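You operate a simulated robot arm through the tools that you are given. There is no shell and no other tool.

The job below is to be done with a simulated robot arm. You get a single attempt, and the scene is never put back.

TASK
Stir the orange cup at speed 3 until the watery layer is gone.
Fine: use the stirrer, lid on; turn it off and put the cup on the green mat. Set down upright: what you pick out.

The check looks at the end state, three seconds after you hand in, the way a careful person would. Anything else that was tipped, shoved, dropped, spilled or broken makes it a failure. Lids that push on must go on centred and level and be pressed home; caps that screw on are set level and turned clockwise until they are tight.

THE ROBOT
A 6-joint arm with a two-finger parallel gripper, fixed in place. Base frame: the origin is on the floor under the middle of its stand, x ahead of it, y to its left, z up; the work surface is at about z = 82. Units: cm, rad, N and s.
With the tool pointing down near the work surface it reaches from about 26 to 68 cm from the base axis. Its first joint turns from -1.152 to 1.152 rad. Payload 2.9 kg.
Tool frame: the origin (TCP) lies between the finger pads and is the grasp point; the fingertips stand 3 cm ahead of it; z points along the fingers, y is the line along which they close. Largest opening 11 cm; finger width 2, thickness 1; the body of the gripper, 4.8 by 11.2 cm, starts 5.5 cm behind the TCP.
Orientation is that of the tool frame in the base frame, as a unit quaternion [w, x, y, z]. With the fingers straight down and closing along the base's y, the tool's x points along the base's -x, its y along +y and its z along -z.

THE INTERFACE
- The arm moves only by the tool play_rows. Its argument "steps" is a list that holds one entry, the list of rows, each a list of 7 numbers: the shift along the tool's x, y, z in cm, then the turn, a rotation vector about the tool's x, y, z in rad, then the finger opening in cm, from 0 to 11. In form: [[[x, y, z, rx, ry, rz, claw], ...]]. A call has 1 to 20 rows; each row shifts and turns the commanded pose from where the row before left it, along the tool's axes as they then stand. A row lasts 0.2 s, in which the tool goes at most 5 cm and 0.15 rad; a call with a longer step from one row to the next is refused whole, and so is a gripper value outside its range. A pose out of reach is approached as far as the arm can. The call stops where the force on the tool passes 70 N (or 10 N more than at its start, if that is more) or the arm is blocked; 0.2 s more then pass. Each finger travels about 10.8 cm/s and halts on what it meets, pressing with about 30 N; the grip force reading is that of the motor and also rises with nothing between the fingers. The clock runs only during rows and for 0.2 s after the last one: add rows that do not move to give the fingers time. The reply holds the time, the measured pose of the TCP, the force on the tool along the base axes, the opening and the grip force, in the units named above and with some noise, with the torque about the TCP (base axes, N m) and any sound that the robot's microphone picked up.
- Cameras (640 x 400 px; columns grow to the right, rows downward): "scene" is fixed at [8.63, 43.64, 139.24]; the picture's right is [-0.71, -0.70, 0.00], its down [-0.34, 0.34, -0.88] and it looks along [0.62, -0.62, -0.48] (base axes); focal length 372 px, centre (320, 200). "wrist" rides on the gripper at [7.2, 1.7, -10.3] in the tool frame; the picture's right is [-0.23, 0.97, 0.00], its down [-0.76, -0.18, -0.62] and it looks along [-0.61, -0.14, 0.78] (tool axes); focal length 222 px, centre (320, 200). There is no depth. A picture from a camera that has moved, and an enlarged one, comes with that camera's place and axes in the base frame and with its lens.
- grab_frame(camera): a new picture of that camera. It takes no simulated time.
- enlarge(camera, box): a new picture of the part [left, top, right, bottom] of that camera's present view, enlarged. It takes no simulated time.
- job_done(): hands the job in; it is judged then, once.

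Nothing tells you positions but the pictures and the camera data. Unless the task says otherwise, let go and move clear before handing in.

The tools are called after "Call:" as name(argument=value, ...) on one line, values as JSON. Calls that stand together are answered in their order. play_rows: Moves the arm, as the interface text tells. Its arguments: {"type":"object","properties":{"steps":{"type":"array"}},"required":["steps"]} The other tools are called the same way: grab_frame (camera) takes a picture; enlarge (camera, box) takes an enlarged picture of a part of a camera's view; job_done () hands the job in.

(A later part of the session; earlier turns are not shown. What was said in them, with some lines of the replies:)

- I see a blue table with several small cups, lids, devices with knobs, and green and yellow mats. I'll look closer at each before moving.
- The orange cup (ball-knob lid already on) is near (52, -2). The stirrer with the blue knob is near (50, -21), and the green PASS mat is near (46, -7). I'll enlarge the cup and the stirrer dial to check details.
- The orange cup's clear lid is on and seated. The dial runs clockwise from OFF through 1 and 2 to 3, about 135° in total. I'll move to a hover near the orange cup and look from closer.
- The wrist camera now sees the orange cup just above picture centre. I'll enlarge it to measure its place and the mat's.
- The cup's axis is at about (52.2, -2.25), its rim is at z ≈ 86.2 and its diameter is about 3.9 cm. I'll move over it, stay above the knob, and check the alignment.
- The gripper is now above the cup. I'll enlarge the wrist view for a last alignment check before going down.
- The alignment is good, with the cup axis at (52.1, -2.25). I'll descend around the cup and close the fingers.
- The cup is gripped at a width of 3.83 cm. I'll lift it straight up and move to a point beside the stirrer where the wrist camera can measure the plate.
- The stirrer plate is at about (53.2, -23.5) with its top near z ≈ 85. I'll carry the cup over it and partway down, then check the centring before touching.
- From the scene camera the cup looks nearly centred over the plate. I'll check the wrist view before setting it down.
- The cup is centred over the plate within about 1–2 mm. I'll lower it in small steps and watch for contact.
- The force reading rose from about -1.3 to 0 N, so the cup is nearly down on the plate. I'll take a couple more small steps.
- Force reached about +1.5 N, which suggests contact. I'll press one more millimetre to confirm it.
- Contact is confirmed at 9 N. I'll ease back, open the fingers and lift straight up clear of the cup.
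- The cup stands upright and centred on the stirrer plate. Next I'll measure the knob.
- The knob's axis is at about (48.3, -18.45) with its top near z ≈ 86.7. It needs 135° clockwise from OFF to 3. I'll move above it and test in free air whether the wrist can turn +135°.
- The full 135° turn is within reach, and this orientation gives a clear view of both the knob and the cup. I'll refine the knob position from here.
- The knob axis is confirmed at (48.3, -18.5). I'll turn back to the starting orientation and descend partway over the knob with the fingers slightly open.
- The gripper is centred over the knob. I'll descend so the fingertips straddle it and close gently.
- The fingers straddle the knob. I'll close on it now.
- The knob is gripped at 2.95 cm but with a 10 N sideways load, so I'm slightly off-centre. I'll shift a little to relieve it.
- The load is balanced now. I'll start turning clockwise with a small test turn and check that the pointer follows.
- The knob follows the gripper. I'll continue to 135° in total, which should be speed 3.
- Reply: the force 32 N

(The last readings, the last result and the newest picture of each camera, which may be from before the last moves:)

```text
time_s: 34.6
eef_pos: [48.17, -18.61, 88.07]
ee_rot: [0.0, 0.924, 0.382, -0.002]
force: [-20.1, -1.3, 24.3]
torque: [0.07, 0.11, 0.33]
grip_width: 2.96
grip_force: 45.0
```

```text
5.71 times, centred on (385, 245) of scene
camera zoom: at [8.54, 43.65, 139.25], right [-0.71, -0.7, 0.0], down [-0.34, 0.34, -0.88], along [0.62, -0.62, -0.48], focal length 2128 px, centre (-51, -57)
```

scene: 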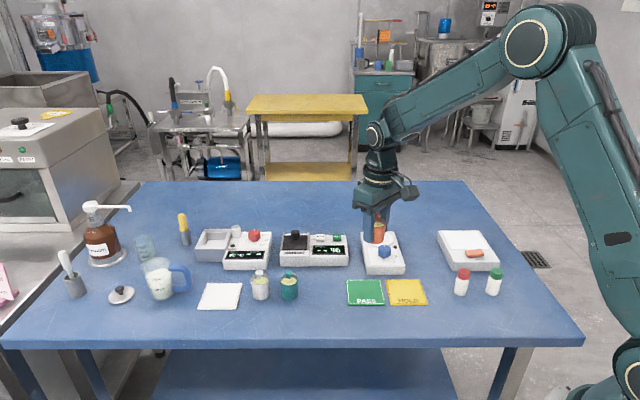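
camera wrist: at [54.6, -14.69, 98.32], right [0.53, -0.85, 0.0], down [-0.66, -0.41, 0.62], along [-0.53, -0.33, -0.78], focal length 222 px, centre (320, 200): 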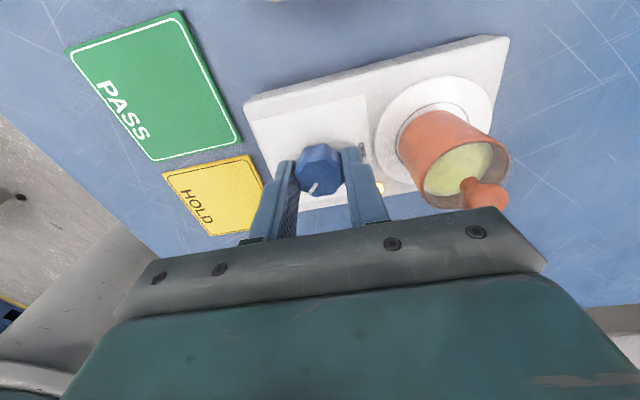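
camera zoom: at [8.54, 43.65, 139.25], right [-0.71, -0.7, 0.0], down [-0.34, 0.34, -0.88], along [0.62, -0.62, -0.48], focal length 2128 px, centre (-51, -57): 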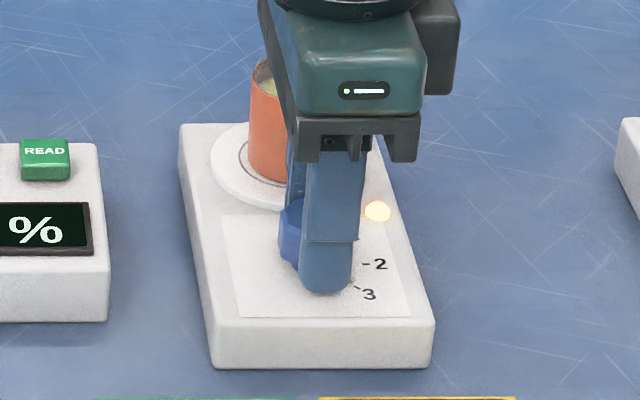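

The lamp on the stirrer is lit, so it is running. I'll check the pointer and the cup contents.

Call:
enlarge(camera="wrist", box=[270, 120, 390, 230])

Call:
enlarge(camera="wrist", box=[390, 90, 530, 220])

```text
3.64 times, centred on (330, 175) of wrist
camera zoom: at [54.6, -14.69, 98.32], right [0.53, -0.85, 0.0], down [-0.66, -0.41, 0.62], along [-0.53, -0.33, -0.78], focal length 808 px, centre (284, 291)
```

zoom: 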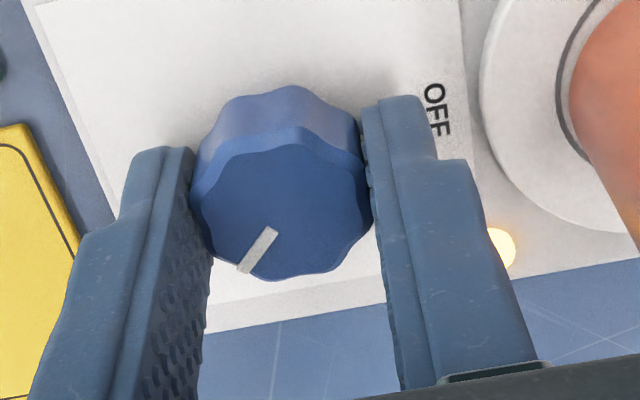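

```text
3.08 times, centred on (460, 155) of wrist
camera zoom: at [54.6, -14.69, 98.32], right [0.53, -0.85, 0.0], down [-0.66, -0.41, 0.62], along [-0.53, -0.33, -0.78], focal length 684 px, centre (-111, 338)
```

zoom: 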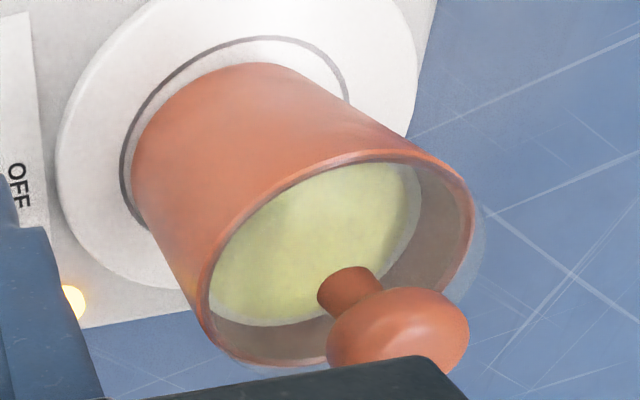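

The pointer moved with the gripper by about 135°, to speed 3. I'll open the fingers slightly to relieve the side load, stay around the knob, and watch the contents.

Call:
play_rows(steps=[[[0, 0, 0, 0, 0, 0, 3.4], [0, 0, 0, 0, 0, 0, 4.2], [0, 0, 0, 0, 0, 0, 4.4]]])

Call:
enlarge(camera="wrist", box=[270, 120, 390, 230])

Call:
enlarge(camera="wrist", box=[390, 90, 530, 220])

Call:
enlarge(camera="scene", box=[350, 200, 430, 280])

```text
time_s: 35.4
eef_pos: [48.37, -18.5, 87.97]
ee_rot: [0.0, 0.923, 0.384, 0.0]
force: [-0.6, -0.4, -0.1]
torque: [0.04, -0.02, 0.0]
grip_width: 4.42
grip_force: 0.0
```

```text
3.64 times, centred on (330, 175) of wrist
camera zoom: at [54.7, -14.63, 98.28], right [0.53, -0.85, 0.0], down [-0.66, -0.41, 0.62], along [-0.53, -0.33, -0.78], focal length 808 px, centre (284, 291)
```

zoom: 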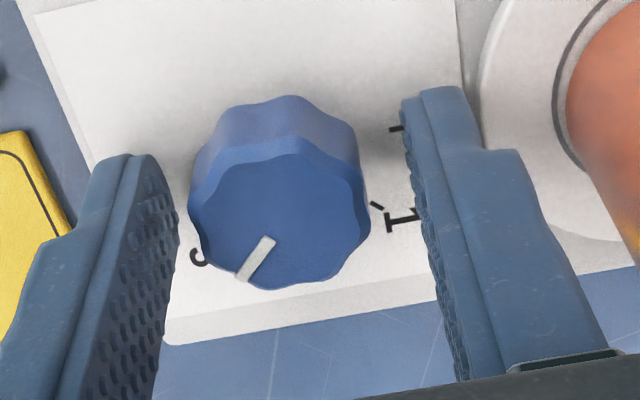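

```text
3.08 times, centred on (460, 155) of wrist
camera zoom: at [54.7, -14.63, 98.28], right [0.53, -0.85, 0.0], down [-0.66, -0.41, 0.62], along [-0.53, -0.33, -0.78], focal length 684 px, centre (-111, 338)
```

zoom: 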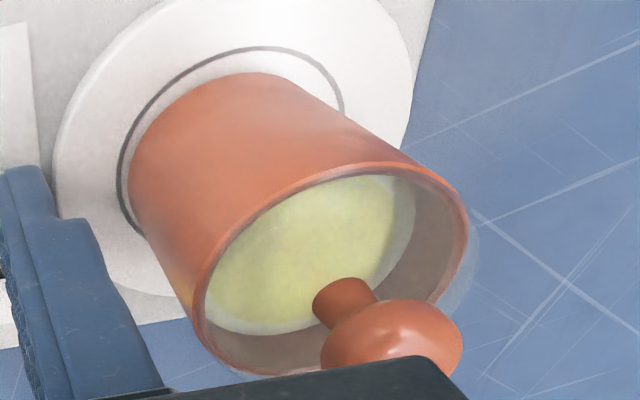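

```text
5.00 times, centred on (390, 240) of scene
camera zoom: at [8.63, 43.64, 139.24], right [-0.71, -0.7, 0.0], down [-0.34, 0.34, -0.88], along [0.62, -0.62, -0.48], focal length 1862 px, centre (-30, 0)
```

zoom: 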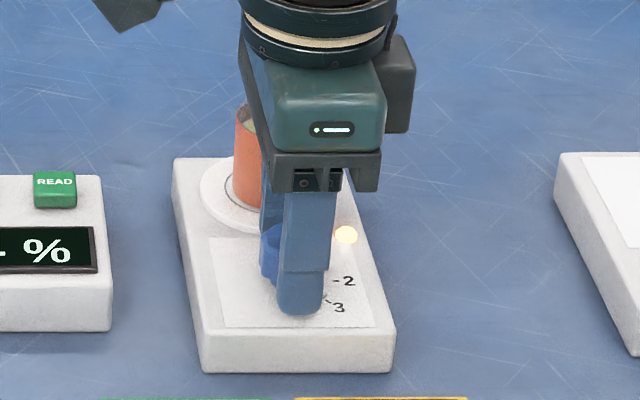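

The pointer is at 3 and the contents are starting to change, with a pale ring appearing at the edge. I'll wait in place and keep comparing.

Call:
play_rows(steps=[[[0, 0, 0, 0, 0, 0, 4.4], [0, 0, 0, 0, 0, 0, 4.4], [0, 0, 0, 0, 0, 0, 4.4], [0, 0, 0, 0, 0, 0, 4.4], [0, 0, 0, 0, 0, 0, 4.4], [0, 0, 0, 0, 0, 0, 4.4], [0, 0, 0, 0, 0, 0, 4.4], [0, 0, 0, 0, 0, 0, 4.4], [0, 0, 0, 0, 0, 0, 4.4]]])

Call:
enlarge(camera="wrist", box=[390, 90, 530, 220])

```text
time_s: 37.4
eef_pos: [48.3, -18.51, 87.89]
ee_rot: [0.0, 0.924, 0.383, 0.001]
force: [0.4, 0.1, -0.1]
torque: [0.01, 0.01, -0.03]
grip_width: 4.41
grip_force: 0.1
```

```text
3.08 times, centred on (460, 155) of wrist
camera zoom: at [54.7, -14.63, 98.3], right [0.53, -0.85, 0.0], down [-0.66, -0.41, 0.62], along [-0.53, -0.33, -0.78], focal length 684 px, centre (-111, 338)
```

zoom: 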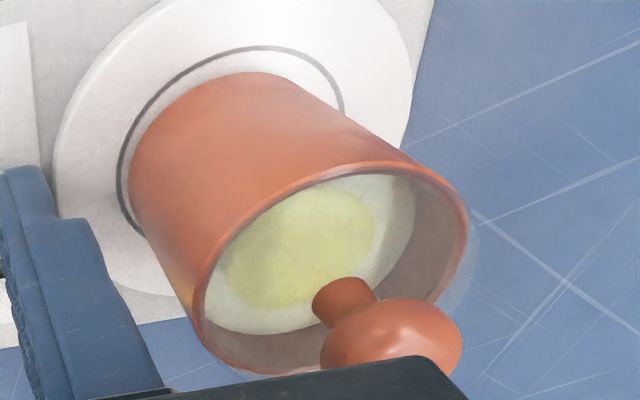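

The yellow watery layer is shrinking and white shows around it. I'll re-grip the knob at the same angle now so I can switch off promptly, and keep watching.

Call:
play_rows(steps=[[[-0.14, -0.03, 0, 0, 0, 0, 4.0], [0, 0, 0, 0, 0, 0, 3.5], [0, 0, 0, 0, 0, 0, 3.1], [0, 0, 0, 0, 0, 0, 2.9], [0, 0, 0, 0, 0, 0, 2.8], [0, 0, 0, 0, 0, 0, 2.8]]])

Call:
enlarge(camera="wrist", box=[390, 90, 530, 220])

Call:
enlarge(camera="wrist", box=[270, 120, 390, 230])

```text
time_s: 38.8
eef_pos: [48.18, -18.59, 87.98]
ee_rot: [-0.001, 0.923, 0.384, 0.0]
force: [-3.4, 2.4, 1.6]
torque: [0.05, 0.04, -0.03]
grip_width: 2.96
grip_force: 45.3
```

```text
3.08 times, centred on (460, 155) of wrist
camera zoom: at [54.55, -14.69, 98.31], right [0.53, -0.85, 0.0], down [-0.66, -0.41, 0.62], along [-0.53, -0.33, -0.78], focal length 684 px, centre (-111, 338)
```

zoom: 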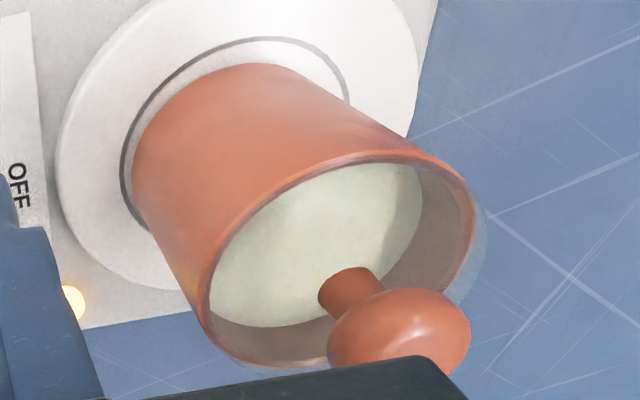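

```text
3.64 times, centred on (330, 175) of wrist
camera zoom: at [54.55, -14.69, 98.31], right [0.53, -0.85, 0.0], down [-0.66, -0.41, 0.62], along [-0.53, -0.33, -0.78], focal length 808 px, centre (284, 291)
```

zoom: 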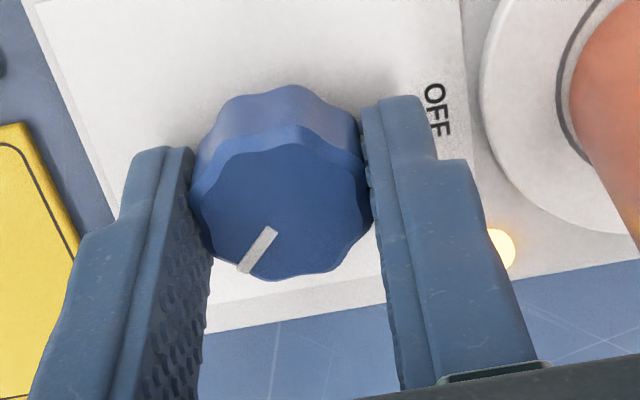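

The yellow watery layer is gone and the contents are uniformly white. I'll turn the knob back to OFF now, 135° counter-clockwise.

Call:
play_rows(steps=[[[0, 0, 0, 0, 0, -0.148, 2.8], [0, 0, 0, 0, 0, -0.148, 2.8], [0, 0, 0, 0, 0, -0.148, 2.8], [0, 0, 0, 0, 0, -0.148, 2.8], [0, 0, 0, 0, 0, -0.148, 2.8], [0, 0, 0, 0, 0, -0.148, 2.8], [0, 0, 0, 0, 0, -0.148, 2.8], [0, 0, 0, 0, 0, -0.148, 2.8], [0, 0, 0, 0, 0, -0.148, 2.8], [0, 0, 0, 0, 0, -0.148, 2.8], [0, 0, 0, 0, 0, -0.148, 2.8], [0, 0, 0, 0, 0, -0.148, 2.8], [0, 0, 0, 0, 0, -0.148, 2.8], [0, 0, 0, 0, 0, -0.148, 2.8], [0, 0, 0, 0, 0, -0.148, 2.8], [0, 0, 0, 0, 0, -0.136, 2.8]]])

Call:
enlarge(camera="scene", box=[350, 200, 430, 280])

Call:
enlarge(camera="wrist", box=[220, 90, 420, 240])

```text
time_s: 42.2
eef_pos: [48.41, -18.51, 88.13]
ee_rot: [0.002, -0.003, 1.0, 0.001]
force: [25.6, 14.6, -5.8]
torque: [0.19, 0.16, -0.25]
grip_width: 3.0
grip_force: 44.9
```

```text
5.00 times, centred on (390, 240) of scene
camera zoom: at [8.7, 43.68, 139.23], right [-0.71, -0.7, 0.0], down [-0.34, 0.34, -0.88], along [0.62, -0.62, -0.48], focal length 1862 px, centre (-30, 0)
```

zoom: 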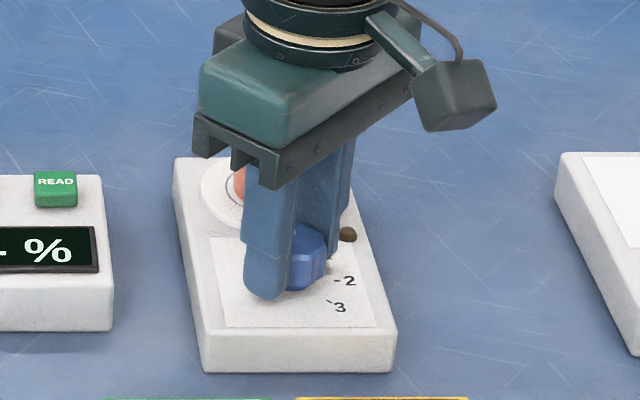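

```text
2.67 times, centred on (320, 165) of wrist
camera zoom: at [41.09, -16.95, 98.3], right [0.22, 0.98, 0.0], down [0.76, -0.17, 0.62], along [0.61, -0.14, -0.78], focal length 592 px, centre (320, 293)
```

zoom: 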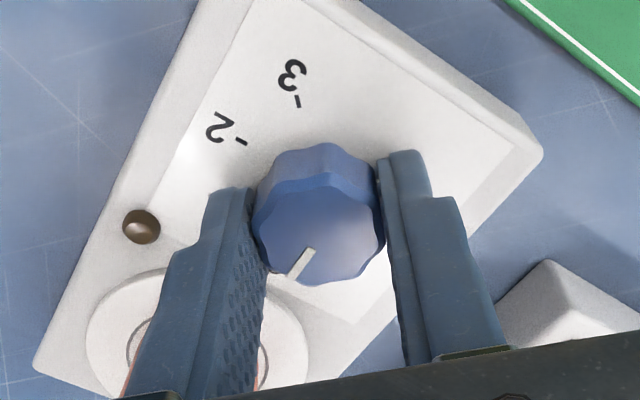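

The lamp is off and the pointer is back at OFF. I'll release the knob and rise straight up.

Call:
play_rows(steps=[[[0, 0, 0, 0, 0, 0, 3.4], [0, 0, 0, 0, 0, 0, 4.2], [0, 0, 0, 0, 0, 0, 5.0], [0, 0, -1, 0, 0, 0, 5.0], [0, 0, -2, 0, 0, 0, 5.0], [0, 0, -2, 0, 0, 0, 5.0], [0, 0, -2, 0, 0, 0, 5.0], [0, 0, -2, 0, 0, 0, 5.0], [0, 0, -1, 0, 0, 0, 5.0], [0, 0, 0, 0, 0, 0, 6.0]]])

Call:
grab_frame(camera="wrist")

Call:
enlarge(camera="scene", box=[350, 200, 430, 280])

```text
time_s: 44.4
eef_pos: [48.15, -18.75, 97.9]
ee_rot: [0.0, 0.0, 1.0, 0.001]
force: [-0.5, -0.1, -0.7]
torque: [0.02, 0.03, 0.0]
grip_width: 6.0
grip_force: 0.1
```

```text
taken
camera wrist: at [40.96, -17.09, 108.3], right [0.23, 0.97, 0.0], down [0.76, -0.18, 0.62], along [0.61, -0.14, -0.78], focal length 222 px, centre (320, 200)
```

wrist: 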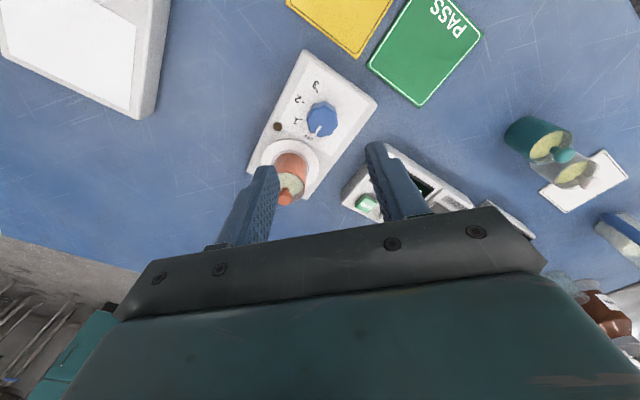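

```text
5.00 times, centred on (390, 240) of scene
camera zoom: at [8.63, 43.64, 139.24], right [-0.71, -0.7, 0.0], down [-0.34, 0.34, -0.88], along [0.62, -0.62, -0.48], focal length 1862 px, centre (-30, 0)
```

zoom: 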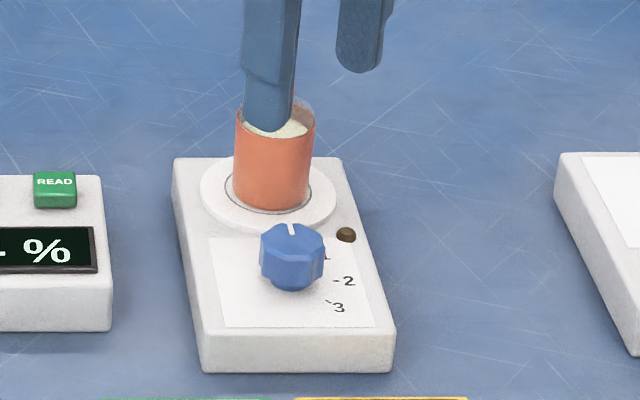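

The stirrer is off. I'll check the pointer, whether the cup moved, and its contents.

Call:
enlarge(camera="wrist", box=[240, 80, 380, 220])

```text
2.86 times, centred on (310, 150) of wrist
camera zoom: at [40.96, -17.09, 108.3], right [0.23, 0.97, 0.0], down [0.76, -0.18, 0.62], along [0.61, -0.14, -0.78], focal length 635 px, centre (349, 343)
```

zoom: 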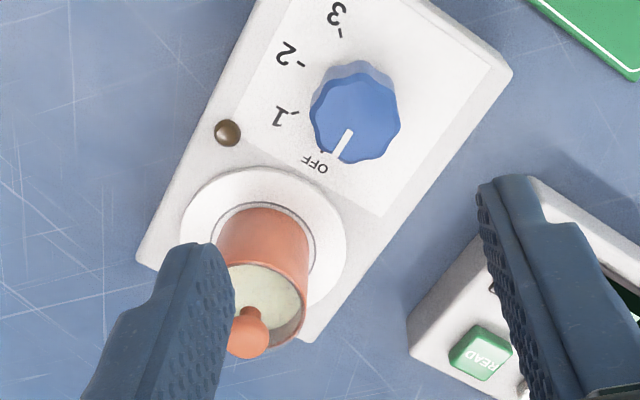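

Pointer at OFF, cup still in place with uniform white contents and the lid on. I'll move back above the cup and verify alignment.

Call:
play_rows(steps=[[[-1.7, -1.6, 0, 0, 0, 0, 6.0], [-1.7, -1.6, 0, 0, 0, 0, 6.0], [-1.7, -1.64, 0, 0, 0, 0, 6.0], [0, 0, 0, 0, 0, 0, 6.0], [0, 0, 0, 0, 0, 0, 6.0]]])

Call:
enlarge(camera="wrist", box=[270, 60, 370, 170])

Call:
enlarge(camera="scene", box=[350, 200, 430, 280])

```text
time_s: 45.6
eef_pos: [53.39, -23.54, 98.0]
ee_rot: [0.0, 0.0, 1.0, 0.0]
force: [-0.6, -0.5, 0.6]
torque: [0.03, 0.02, -0.02]
grip_width: 6.0
grip_force: 0.3
```

```text
3.64 times, centred on (320, 115) of wrist
camera zoom: at [46.24, -21.86, 108.27], right [0.23, 0.97, 0.0], down [0.76, -0.18, 0.62], along [0.61, -0.14, -0.78], focal length 808 px, centre (320, 509)
```

zoom: 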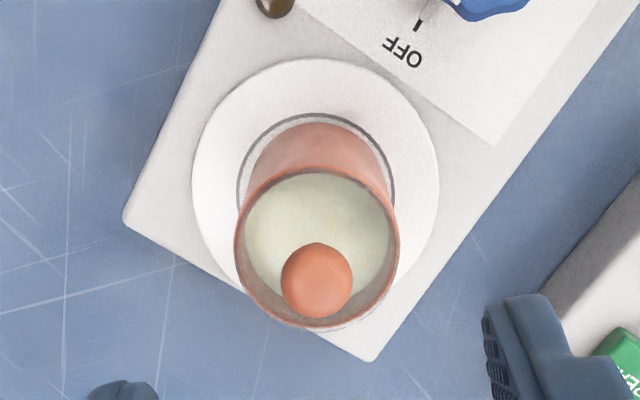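

```text
5.00 times, centred on (390, 240) of scene
camera zoom: at [8.63, 43.64, 139.24], right [-0.71, -0.7, 0.0], down [-0.34, 0.34, -0.88], along [0.62, -0.62, -0.48], focal length 1862 px, centre (-30, 0)
```

zoom: 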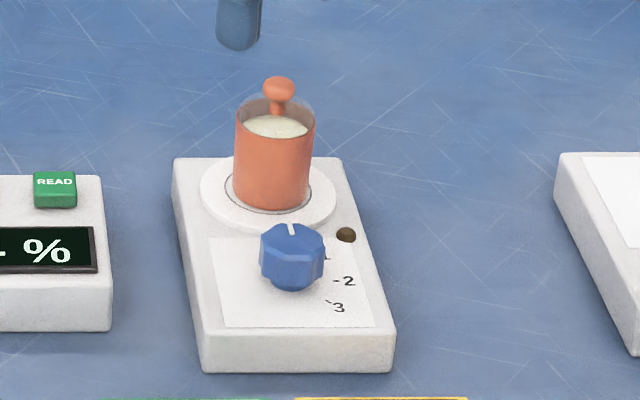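

The contents are uniformly white and the cup is still centred at (53.25, -23.6). I'll descend and grip it.

Call:
play_rows(steps=[[[0, 0, 2, 0, 0, 0, 6.0], [0, 0, 2, 0, 0, 0, 6.0], [0, 0, 2, 0, 0, 0, 6.0], [0, 0, 1.5, 0, 0, 0, 6.0], [0, 0, 1.2, 0, 0, 0, 6.0], [0, 0, 0.5, 0, 0, 0, 6.0], [0, 0, 0, 0, 0, 0, 6.0], [0, 0, 0, 0, 0, 0, 5.3], [0, 0, 0, 0, 0, 0, 4.7], [0, 0, 0, 0, 0, 0, 4.3], [0, 0, 0, 0, 0, 0, 4.0], [0, 0, 0, 0, 0, 0, 3.7], [0, 0, 0, 0, 0, 0, 3.4], [0, 0, 0, 0, 0, 0, 3.4]]])

Call:
enlarge(camera="scene", box=[350, 200, 430, 280])

```text
time_s: 48.6
eef_pos: [53.12, -23.53, 88.72]
ee_rot: [0.0, -0.002, 1.0, 0.0]
force: [-0.3, -0.2, 0.8]
torque: [0.0, 0.01, -0.01]
grip_width: 3.85
grip_force: 29.8
```

```text
5.00 times, centred on (390, 240) of scene
camera zoom: at [8.63, 43.64, 139.24], right [-0.71, -0.7, 0.0], down [-0.34, 0.34, -0.88], along [0.62, -0.62, -0.48], focal length 1862 px, centre (-30, 0)
```

zoom: 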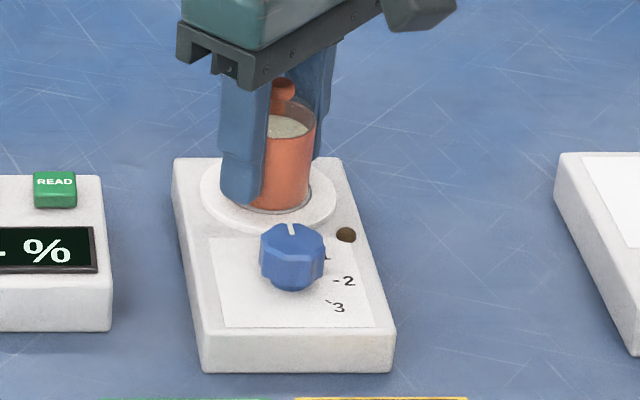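

The cup is gripped. I'll lift it clear and carry it over to the green mat, centred at about (45.2, -7.45).

Call:
play_rows(steps=[[[0, 0, -1, 0, 0, 0, 3.4], [0, 0, -2, 0, 0, 0, 3.4], [0, 0, -2, 0, 0, 0, 3.4], [0, 0, -2, 0, 0, 0, 3.4], [0, 0, -2, 0, 0, 0, 3.4], [1, 2, 0, 0, 0, 0, 3.4], [1, 2, 0, 0, 0, 0, 3.4], [1, 2, 0, 0, 0, 0, 3.4], [1, 2, 0, 0, 0, 0, 3.4], [1, 2, 0, 0, 0, 0, 3.4], [1, 2, 0, 0, 0, 0, 3.4], [1, 2, 0, 0, 0, 0, 3.4], [1, 2, 0, 0, 0, 0, 3.4], [0, 0, 1.5, 0, 0, 0, 3.4], [0, 0, 1.5, 0, 0, 0, 3.4], [0, 0, 1.5, 0, 0, 0, 3.4], [0, 0, 1.5, 0, 0, 0, 3.4], [0, 0, 1.5, 0, 0, 0, 3.4], [0, 0, 0, 0, 0, 0, 3.4]]])

Call:
enlarge(camera="scene", box=[320, 220, 440, 320])

Call:
grab_frame(camera="wrist")

```text
time_s: 52.6
eef_pos: [45.24, -7.6, 90.24]
ee_rot: [0.0, -0.001, 1.0, -0.001]
force: [0.9, 0.0, -0.5]
torque: [0.02, 0.0, -0.01]
grip_width: 3.85
grip_force: 30.1
```

```text
4.00 times, centred on (380, 270) of scene
camera zoom: at [8.63, 43.64, 139.24], right [-0.71, -0.7, 0.0], down [-0.34, 0.34, -0.88], along [0.62, -0.62, -0.48], focal length 1490 px, centre (80, -80)
```

zoom: 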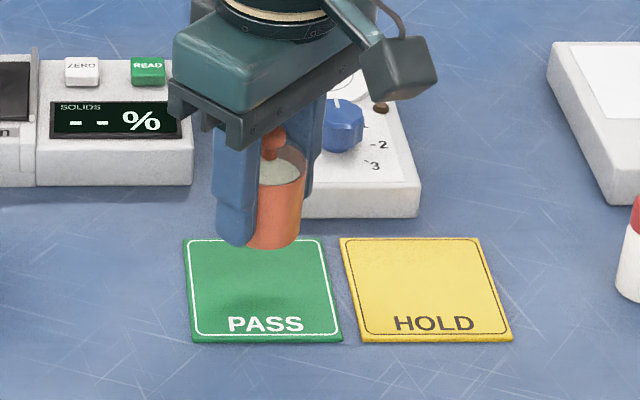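

```text
taken
camera wrist: at [38.03, -5.95, 100.63], right [0.23, 0.97, 0.0], down [0.76, -0.18, 0.62], along [0.61, -0.14, -0.78], focal length 222 px, centre (320, 200)
```

wrist: 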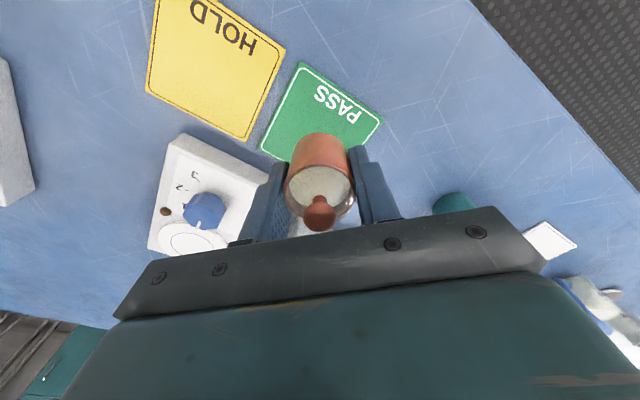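

The cup is well centred over the green mat. I'll lower it in small steps until contact.

Call:
play_rows(steps=[[[0, 0, 1.2, 0, 0, 0, 3.4], [0, 0, 1.2, 0, 0, 0, 3.4], [0, 0, 0.8, 0, 0, 0, 3.4], [0, 0, 0.4, 0, 0, 0, 3.4], [0, 0, 0.1, 0, 0, 0, 3.4], [0, 0, 0.1, 0, 0, 0, 3.4], [0, 0, 0, 0, 0, 0, 3.4]]])

Call:
enlarge(camera="scene", box=[360, 270, 390, 310])

```text
time_s: 54.2
eef_pos: [45.29, -7.53, 86.46]
ee_rot: [0.0, -0.001, 1.0, 0.0]
force: [-1.1, 0.7, -1.4]
torque: [0.03, 0.01, 0.01]
grip_width: 3.83
grip_force: 30.4
```

```text
10.00 times, centred on (375, 290) of scene
camera zoom: at [8.63, 43.64, 139.24], right [-0.71, -0.7, 0.0], down [-0.34, 0.34, -0.88], along [0.62, -0.62, -0.48], focal length 3724 px, centre (-230, -700)
```

zoom: 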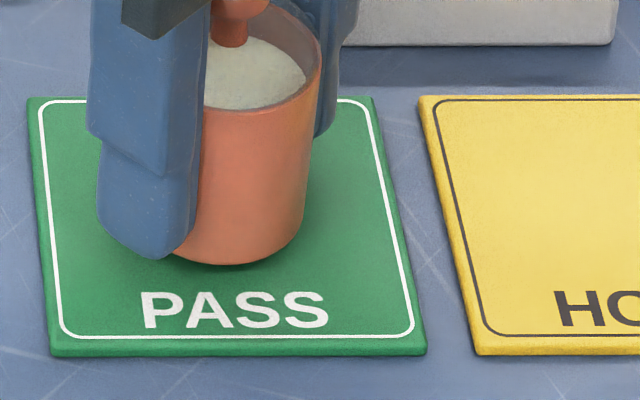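

The cup is a few millimetres above the mat, still centred. I'll continue down.

Call:
play_rows(steps=[[[0, 0, 0.1, 0, 0, 0, 3.4], [0, 0, 0.1, 0, 0, 0, 3.4], [0, 0, 0, 0, 0, 0, 3.4]]])

```text
time_s: 55.0
eef_pos: [45.17, -7.52, 86.4]
ee_rot: [0.001, -0.002, 1.0, 0.0]
force: [0.3, 0.2, -1.9]
torque: [0.02, 0.03, -0.01]
grip_width: 3.8
grip_force: 29.9
```

Call:
play_rows(steps=[[[0, 0, 0.1, 0, 0, 0, 3.4], [0, 0, 0.1, 0, 0, 0, 3.4], [0, 0, 0, 0, 0, 0, 3.4]]])

```text
time_s: 55.8
eef_pos: [45.2, -7.38, 86.09]
ee_rot: [0.0, 0.0, 1.0, -0.001]
force: [-2.0, 1.4, 5.9]
torque: [0.0, 0.09, 0.0]
grip_width: 3.86
grip_force: 29.7
```

Contact with the mat shows about 6 N. I'll check that it sits flat, then release.

Call:
play_rows(steps=[[[0, 0, -0.05, 0, 0, 0, 3.4], [0, 0, 0, 0, 0, 0, 3.8], [0, 0, 0, 0, 0, 0, 4.2], [0, 0, 0, 0, 0, 0, 4.8], [0, 0, 0, 0, 0, 0, 5.6], [0, 0, 0, 0, 0, 0, 6.0], [0, 0, -0.5, 0, 0, 0, 6.0], [0, 0, -1, 0, 0, 0, 6.0], [0, 0, -2, 0, 0, 0, 6.0], [0, 0, -2, 0, 0, 0, 6.0], [0, 0, -2, 0, 0, 0, 6.0], [0, 0, -2, 0, 0, 0, 6.0], [0, 0, -2, 0, 0, 0, 6.0], [0, 0, -2, 0, 0, 0, 6.0], [0, 0, 0, 0, 0, 0, 6.0]]])

Call:
enlarge(camera="scene", box=[320, 220, 440, 320])

Call:
grab_frame(camera="wrist")

Call:
grab_frame(camera="scene")

```text
time_s: 59.0
eef_pos: [45.42, -7.56, 99.63]
ee_rot: [0.0, -0.001, 1.0, 0.0]
force: [0.2, 0.7, 1.1]
torque: [-0.01, 0.03, 0.02]
grip_width: 6.01
grip_force: 0.1
```

```text
4.00 times, centred on (380, 270) of scene
camera zoom: at [8.63, 43.64, 139.24], right [-0.71, -0.7, 0.0], down [-0.34, 0.34, -0.88], along [0.62, -0.62, -0.48], focal length 1490 px, centre (80, -80)
```

zoom: 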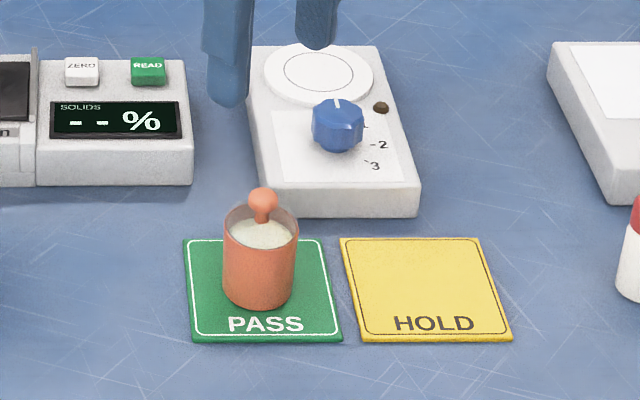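

```text
taken
camera wrist: at [38.17, -5.88, 109.92], right [0.23, 0.97, 0.0], down [0.76, -0.18, 0.62], along [0.61, -0.14, -0.78], focal length 222 px, centre (320, 200)
```

wrist: 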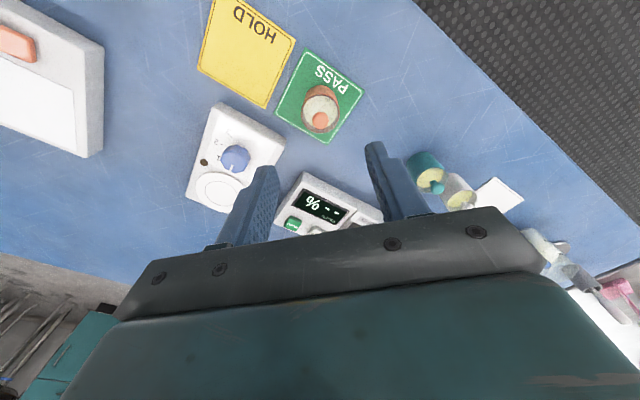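

```text
taken
```

scene: 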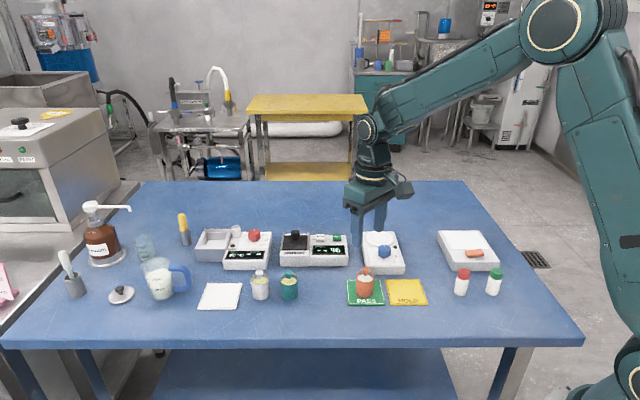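

The cup stands upright on the green mat and the arm is clear. I'll take a final close look at the contents, the lid and the knob.

Call:
enlarge(camera="wrist", box=[285, 70, 355, 140])

Call:
enlarge(camera="scene", box=[345, 258, 390, 308])

Call:
enlarge(camera="wrist", box=[180, 95, 290, 215])

```text
5.71 times, centred on (320, 105) of wrist
camera zoom: at [38.17, -5.88, 109.92], right [0.23, 0.97, 0.0], down [0.76, -0.18, 0.62], along [0.61, -0.14, -0.78], focal length 1269 px, centre (320, 743)
```

zoom: 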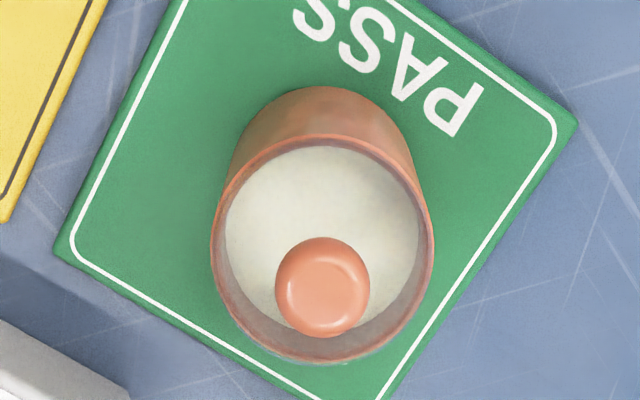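

```text
8.00 times, centred on (368, 283) of scene
camera zoom: at [8.63, 43.64, 139.24], right [-0.71, -0.7, 0.0], down [-0.34, 0.34, -0.88], along [0.62, -0.62, -0.48], focal length 2979 px, centre (-60, -464)
```

zoom: 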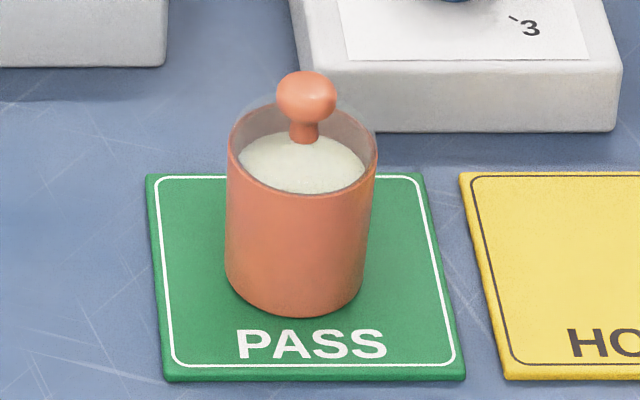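

```text
3.33 times, centred on (235, 155) of wrist
camera zoom: at [38.17, -5.88, 109.92], right [0.23, 0.97, 0.0], down [0.76, -0.18, 0.62], along [0.61, -0.14, -0.78], focal length 740 px, centre (603, 350)
```

zoom: 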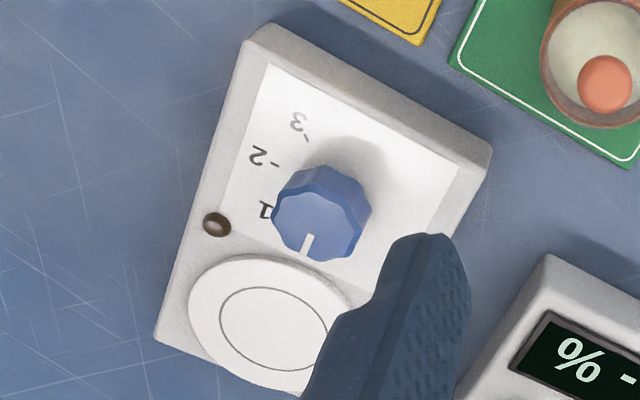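

The orange cup is upright on the green mat with its lid on and uniformly white contents. The stirrer is at OFF with its lamp dark, nothing else has moved, and the arm is clear, so I'm handing in.

Call:
job_done()

```text
The job is handed in.
```

The orange cup was stirred at speed 3 with its lid on until the yellow watery layer was gone, and it now stands upright on the green mat. The contents looked uniformly white in the last pictures.

- **Stirring:** the stirrer ran for about 10 seconds in all, roughly 4 of them at speed 3. I turned it off as soon as I saw the layer was gone.
- **Stirrer:** the knob is back at OFF and its lamp is dark.
- **Everything else:** I saw nothing tipped, shoved or spilled. The gripper is open and clear above the table.

The job is handed in, but I haven't seen the result of the check.
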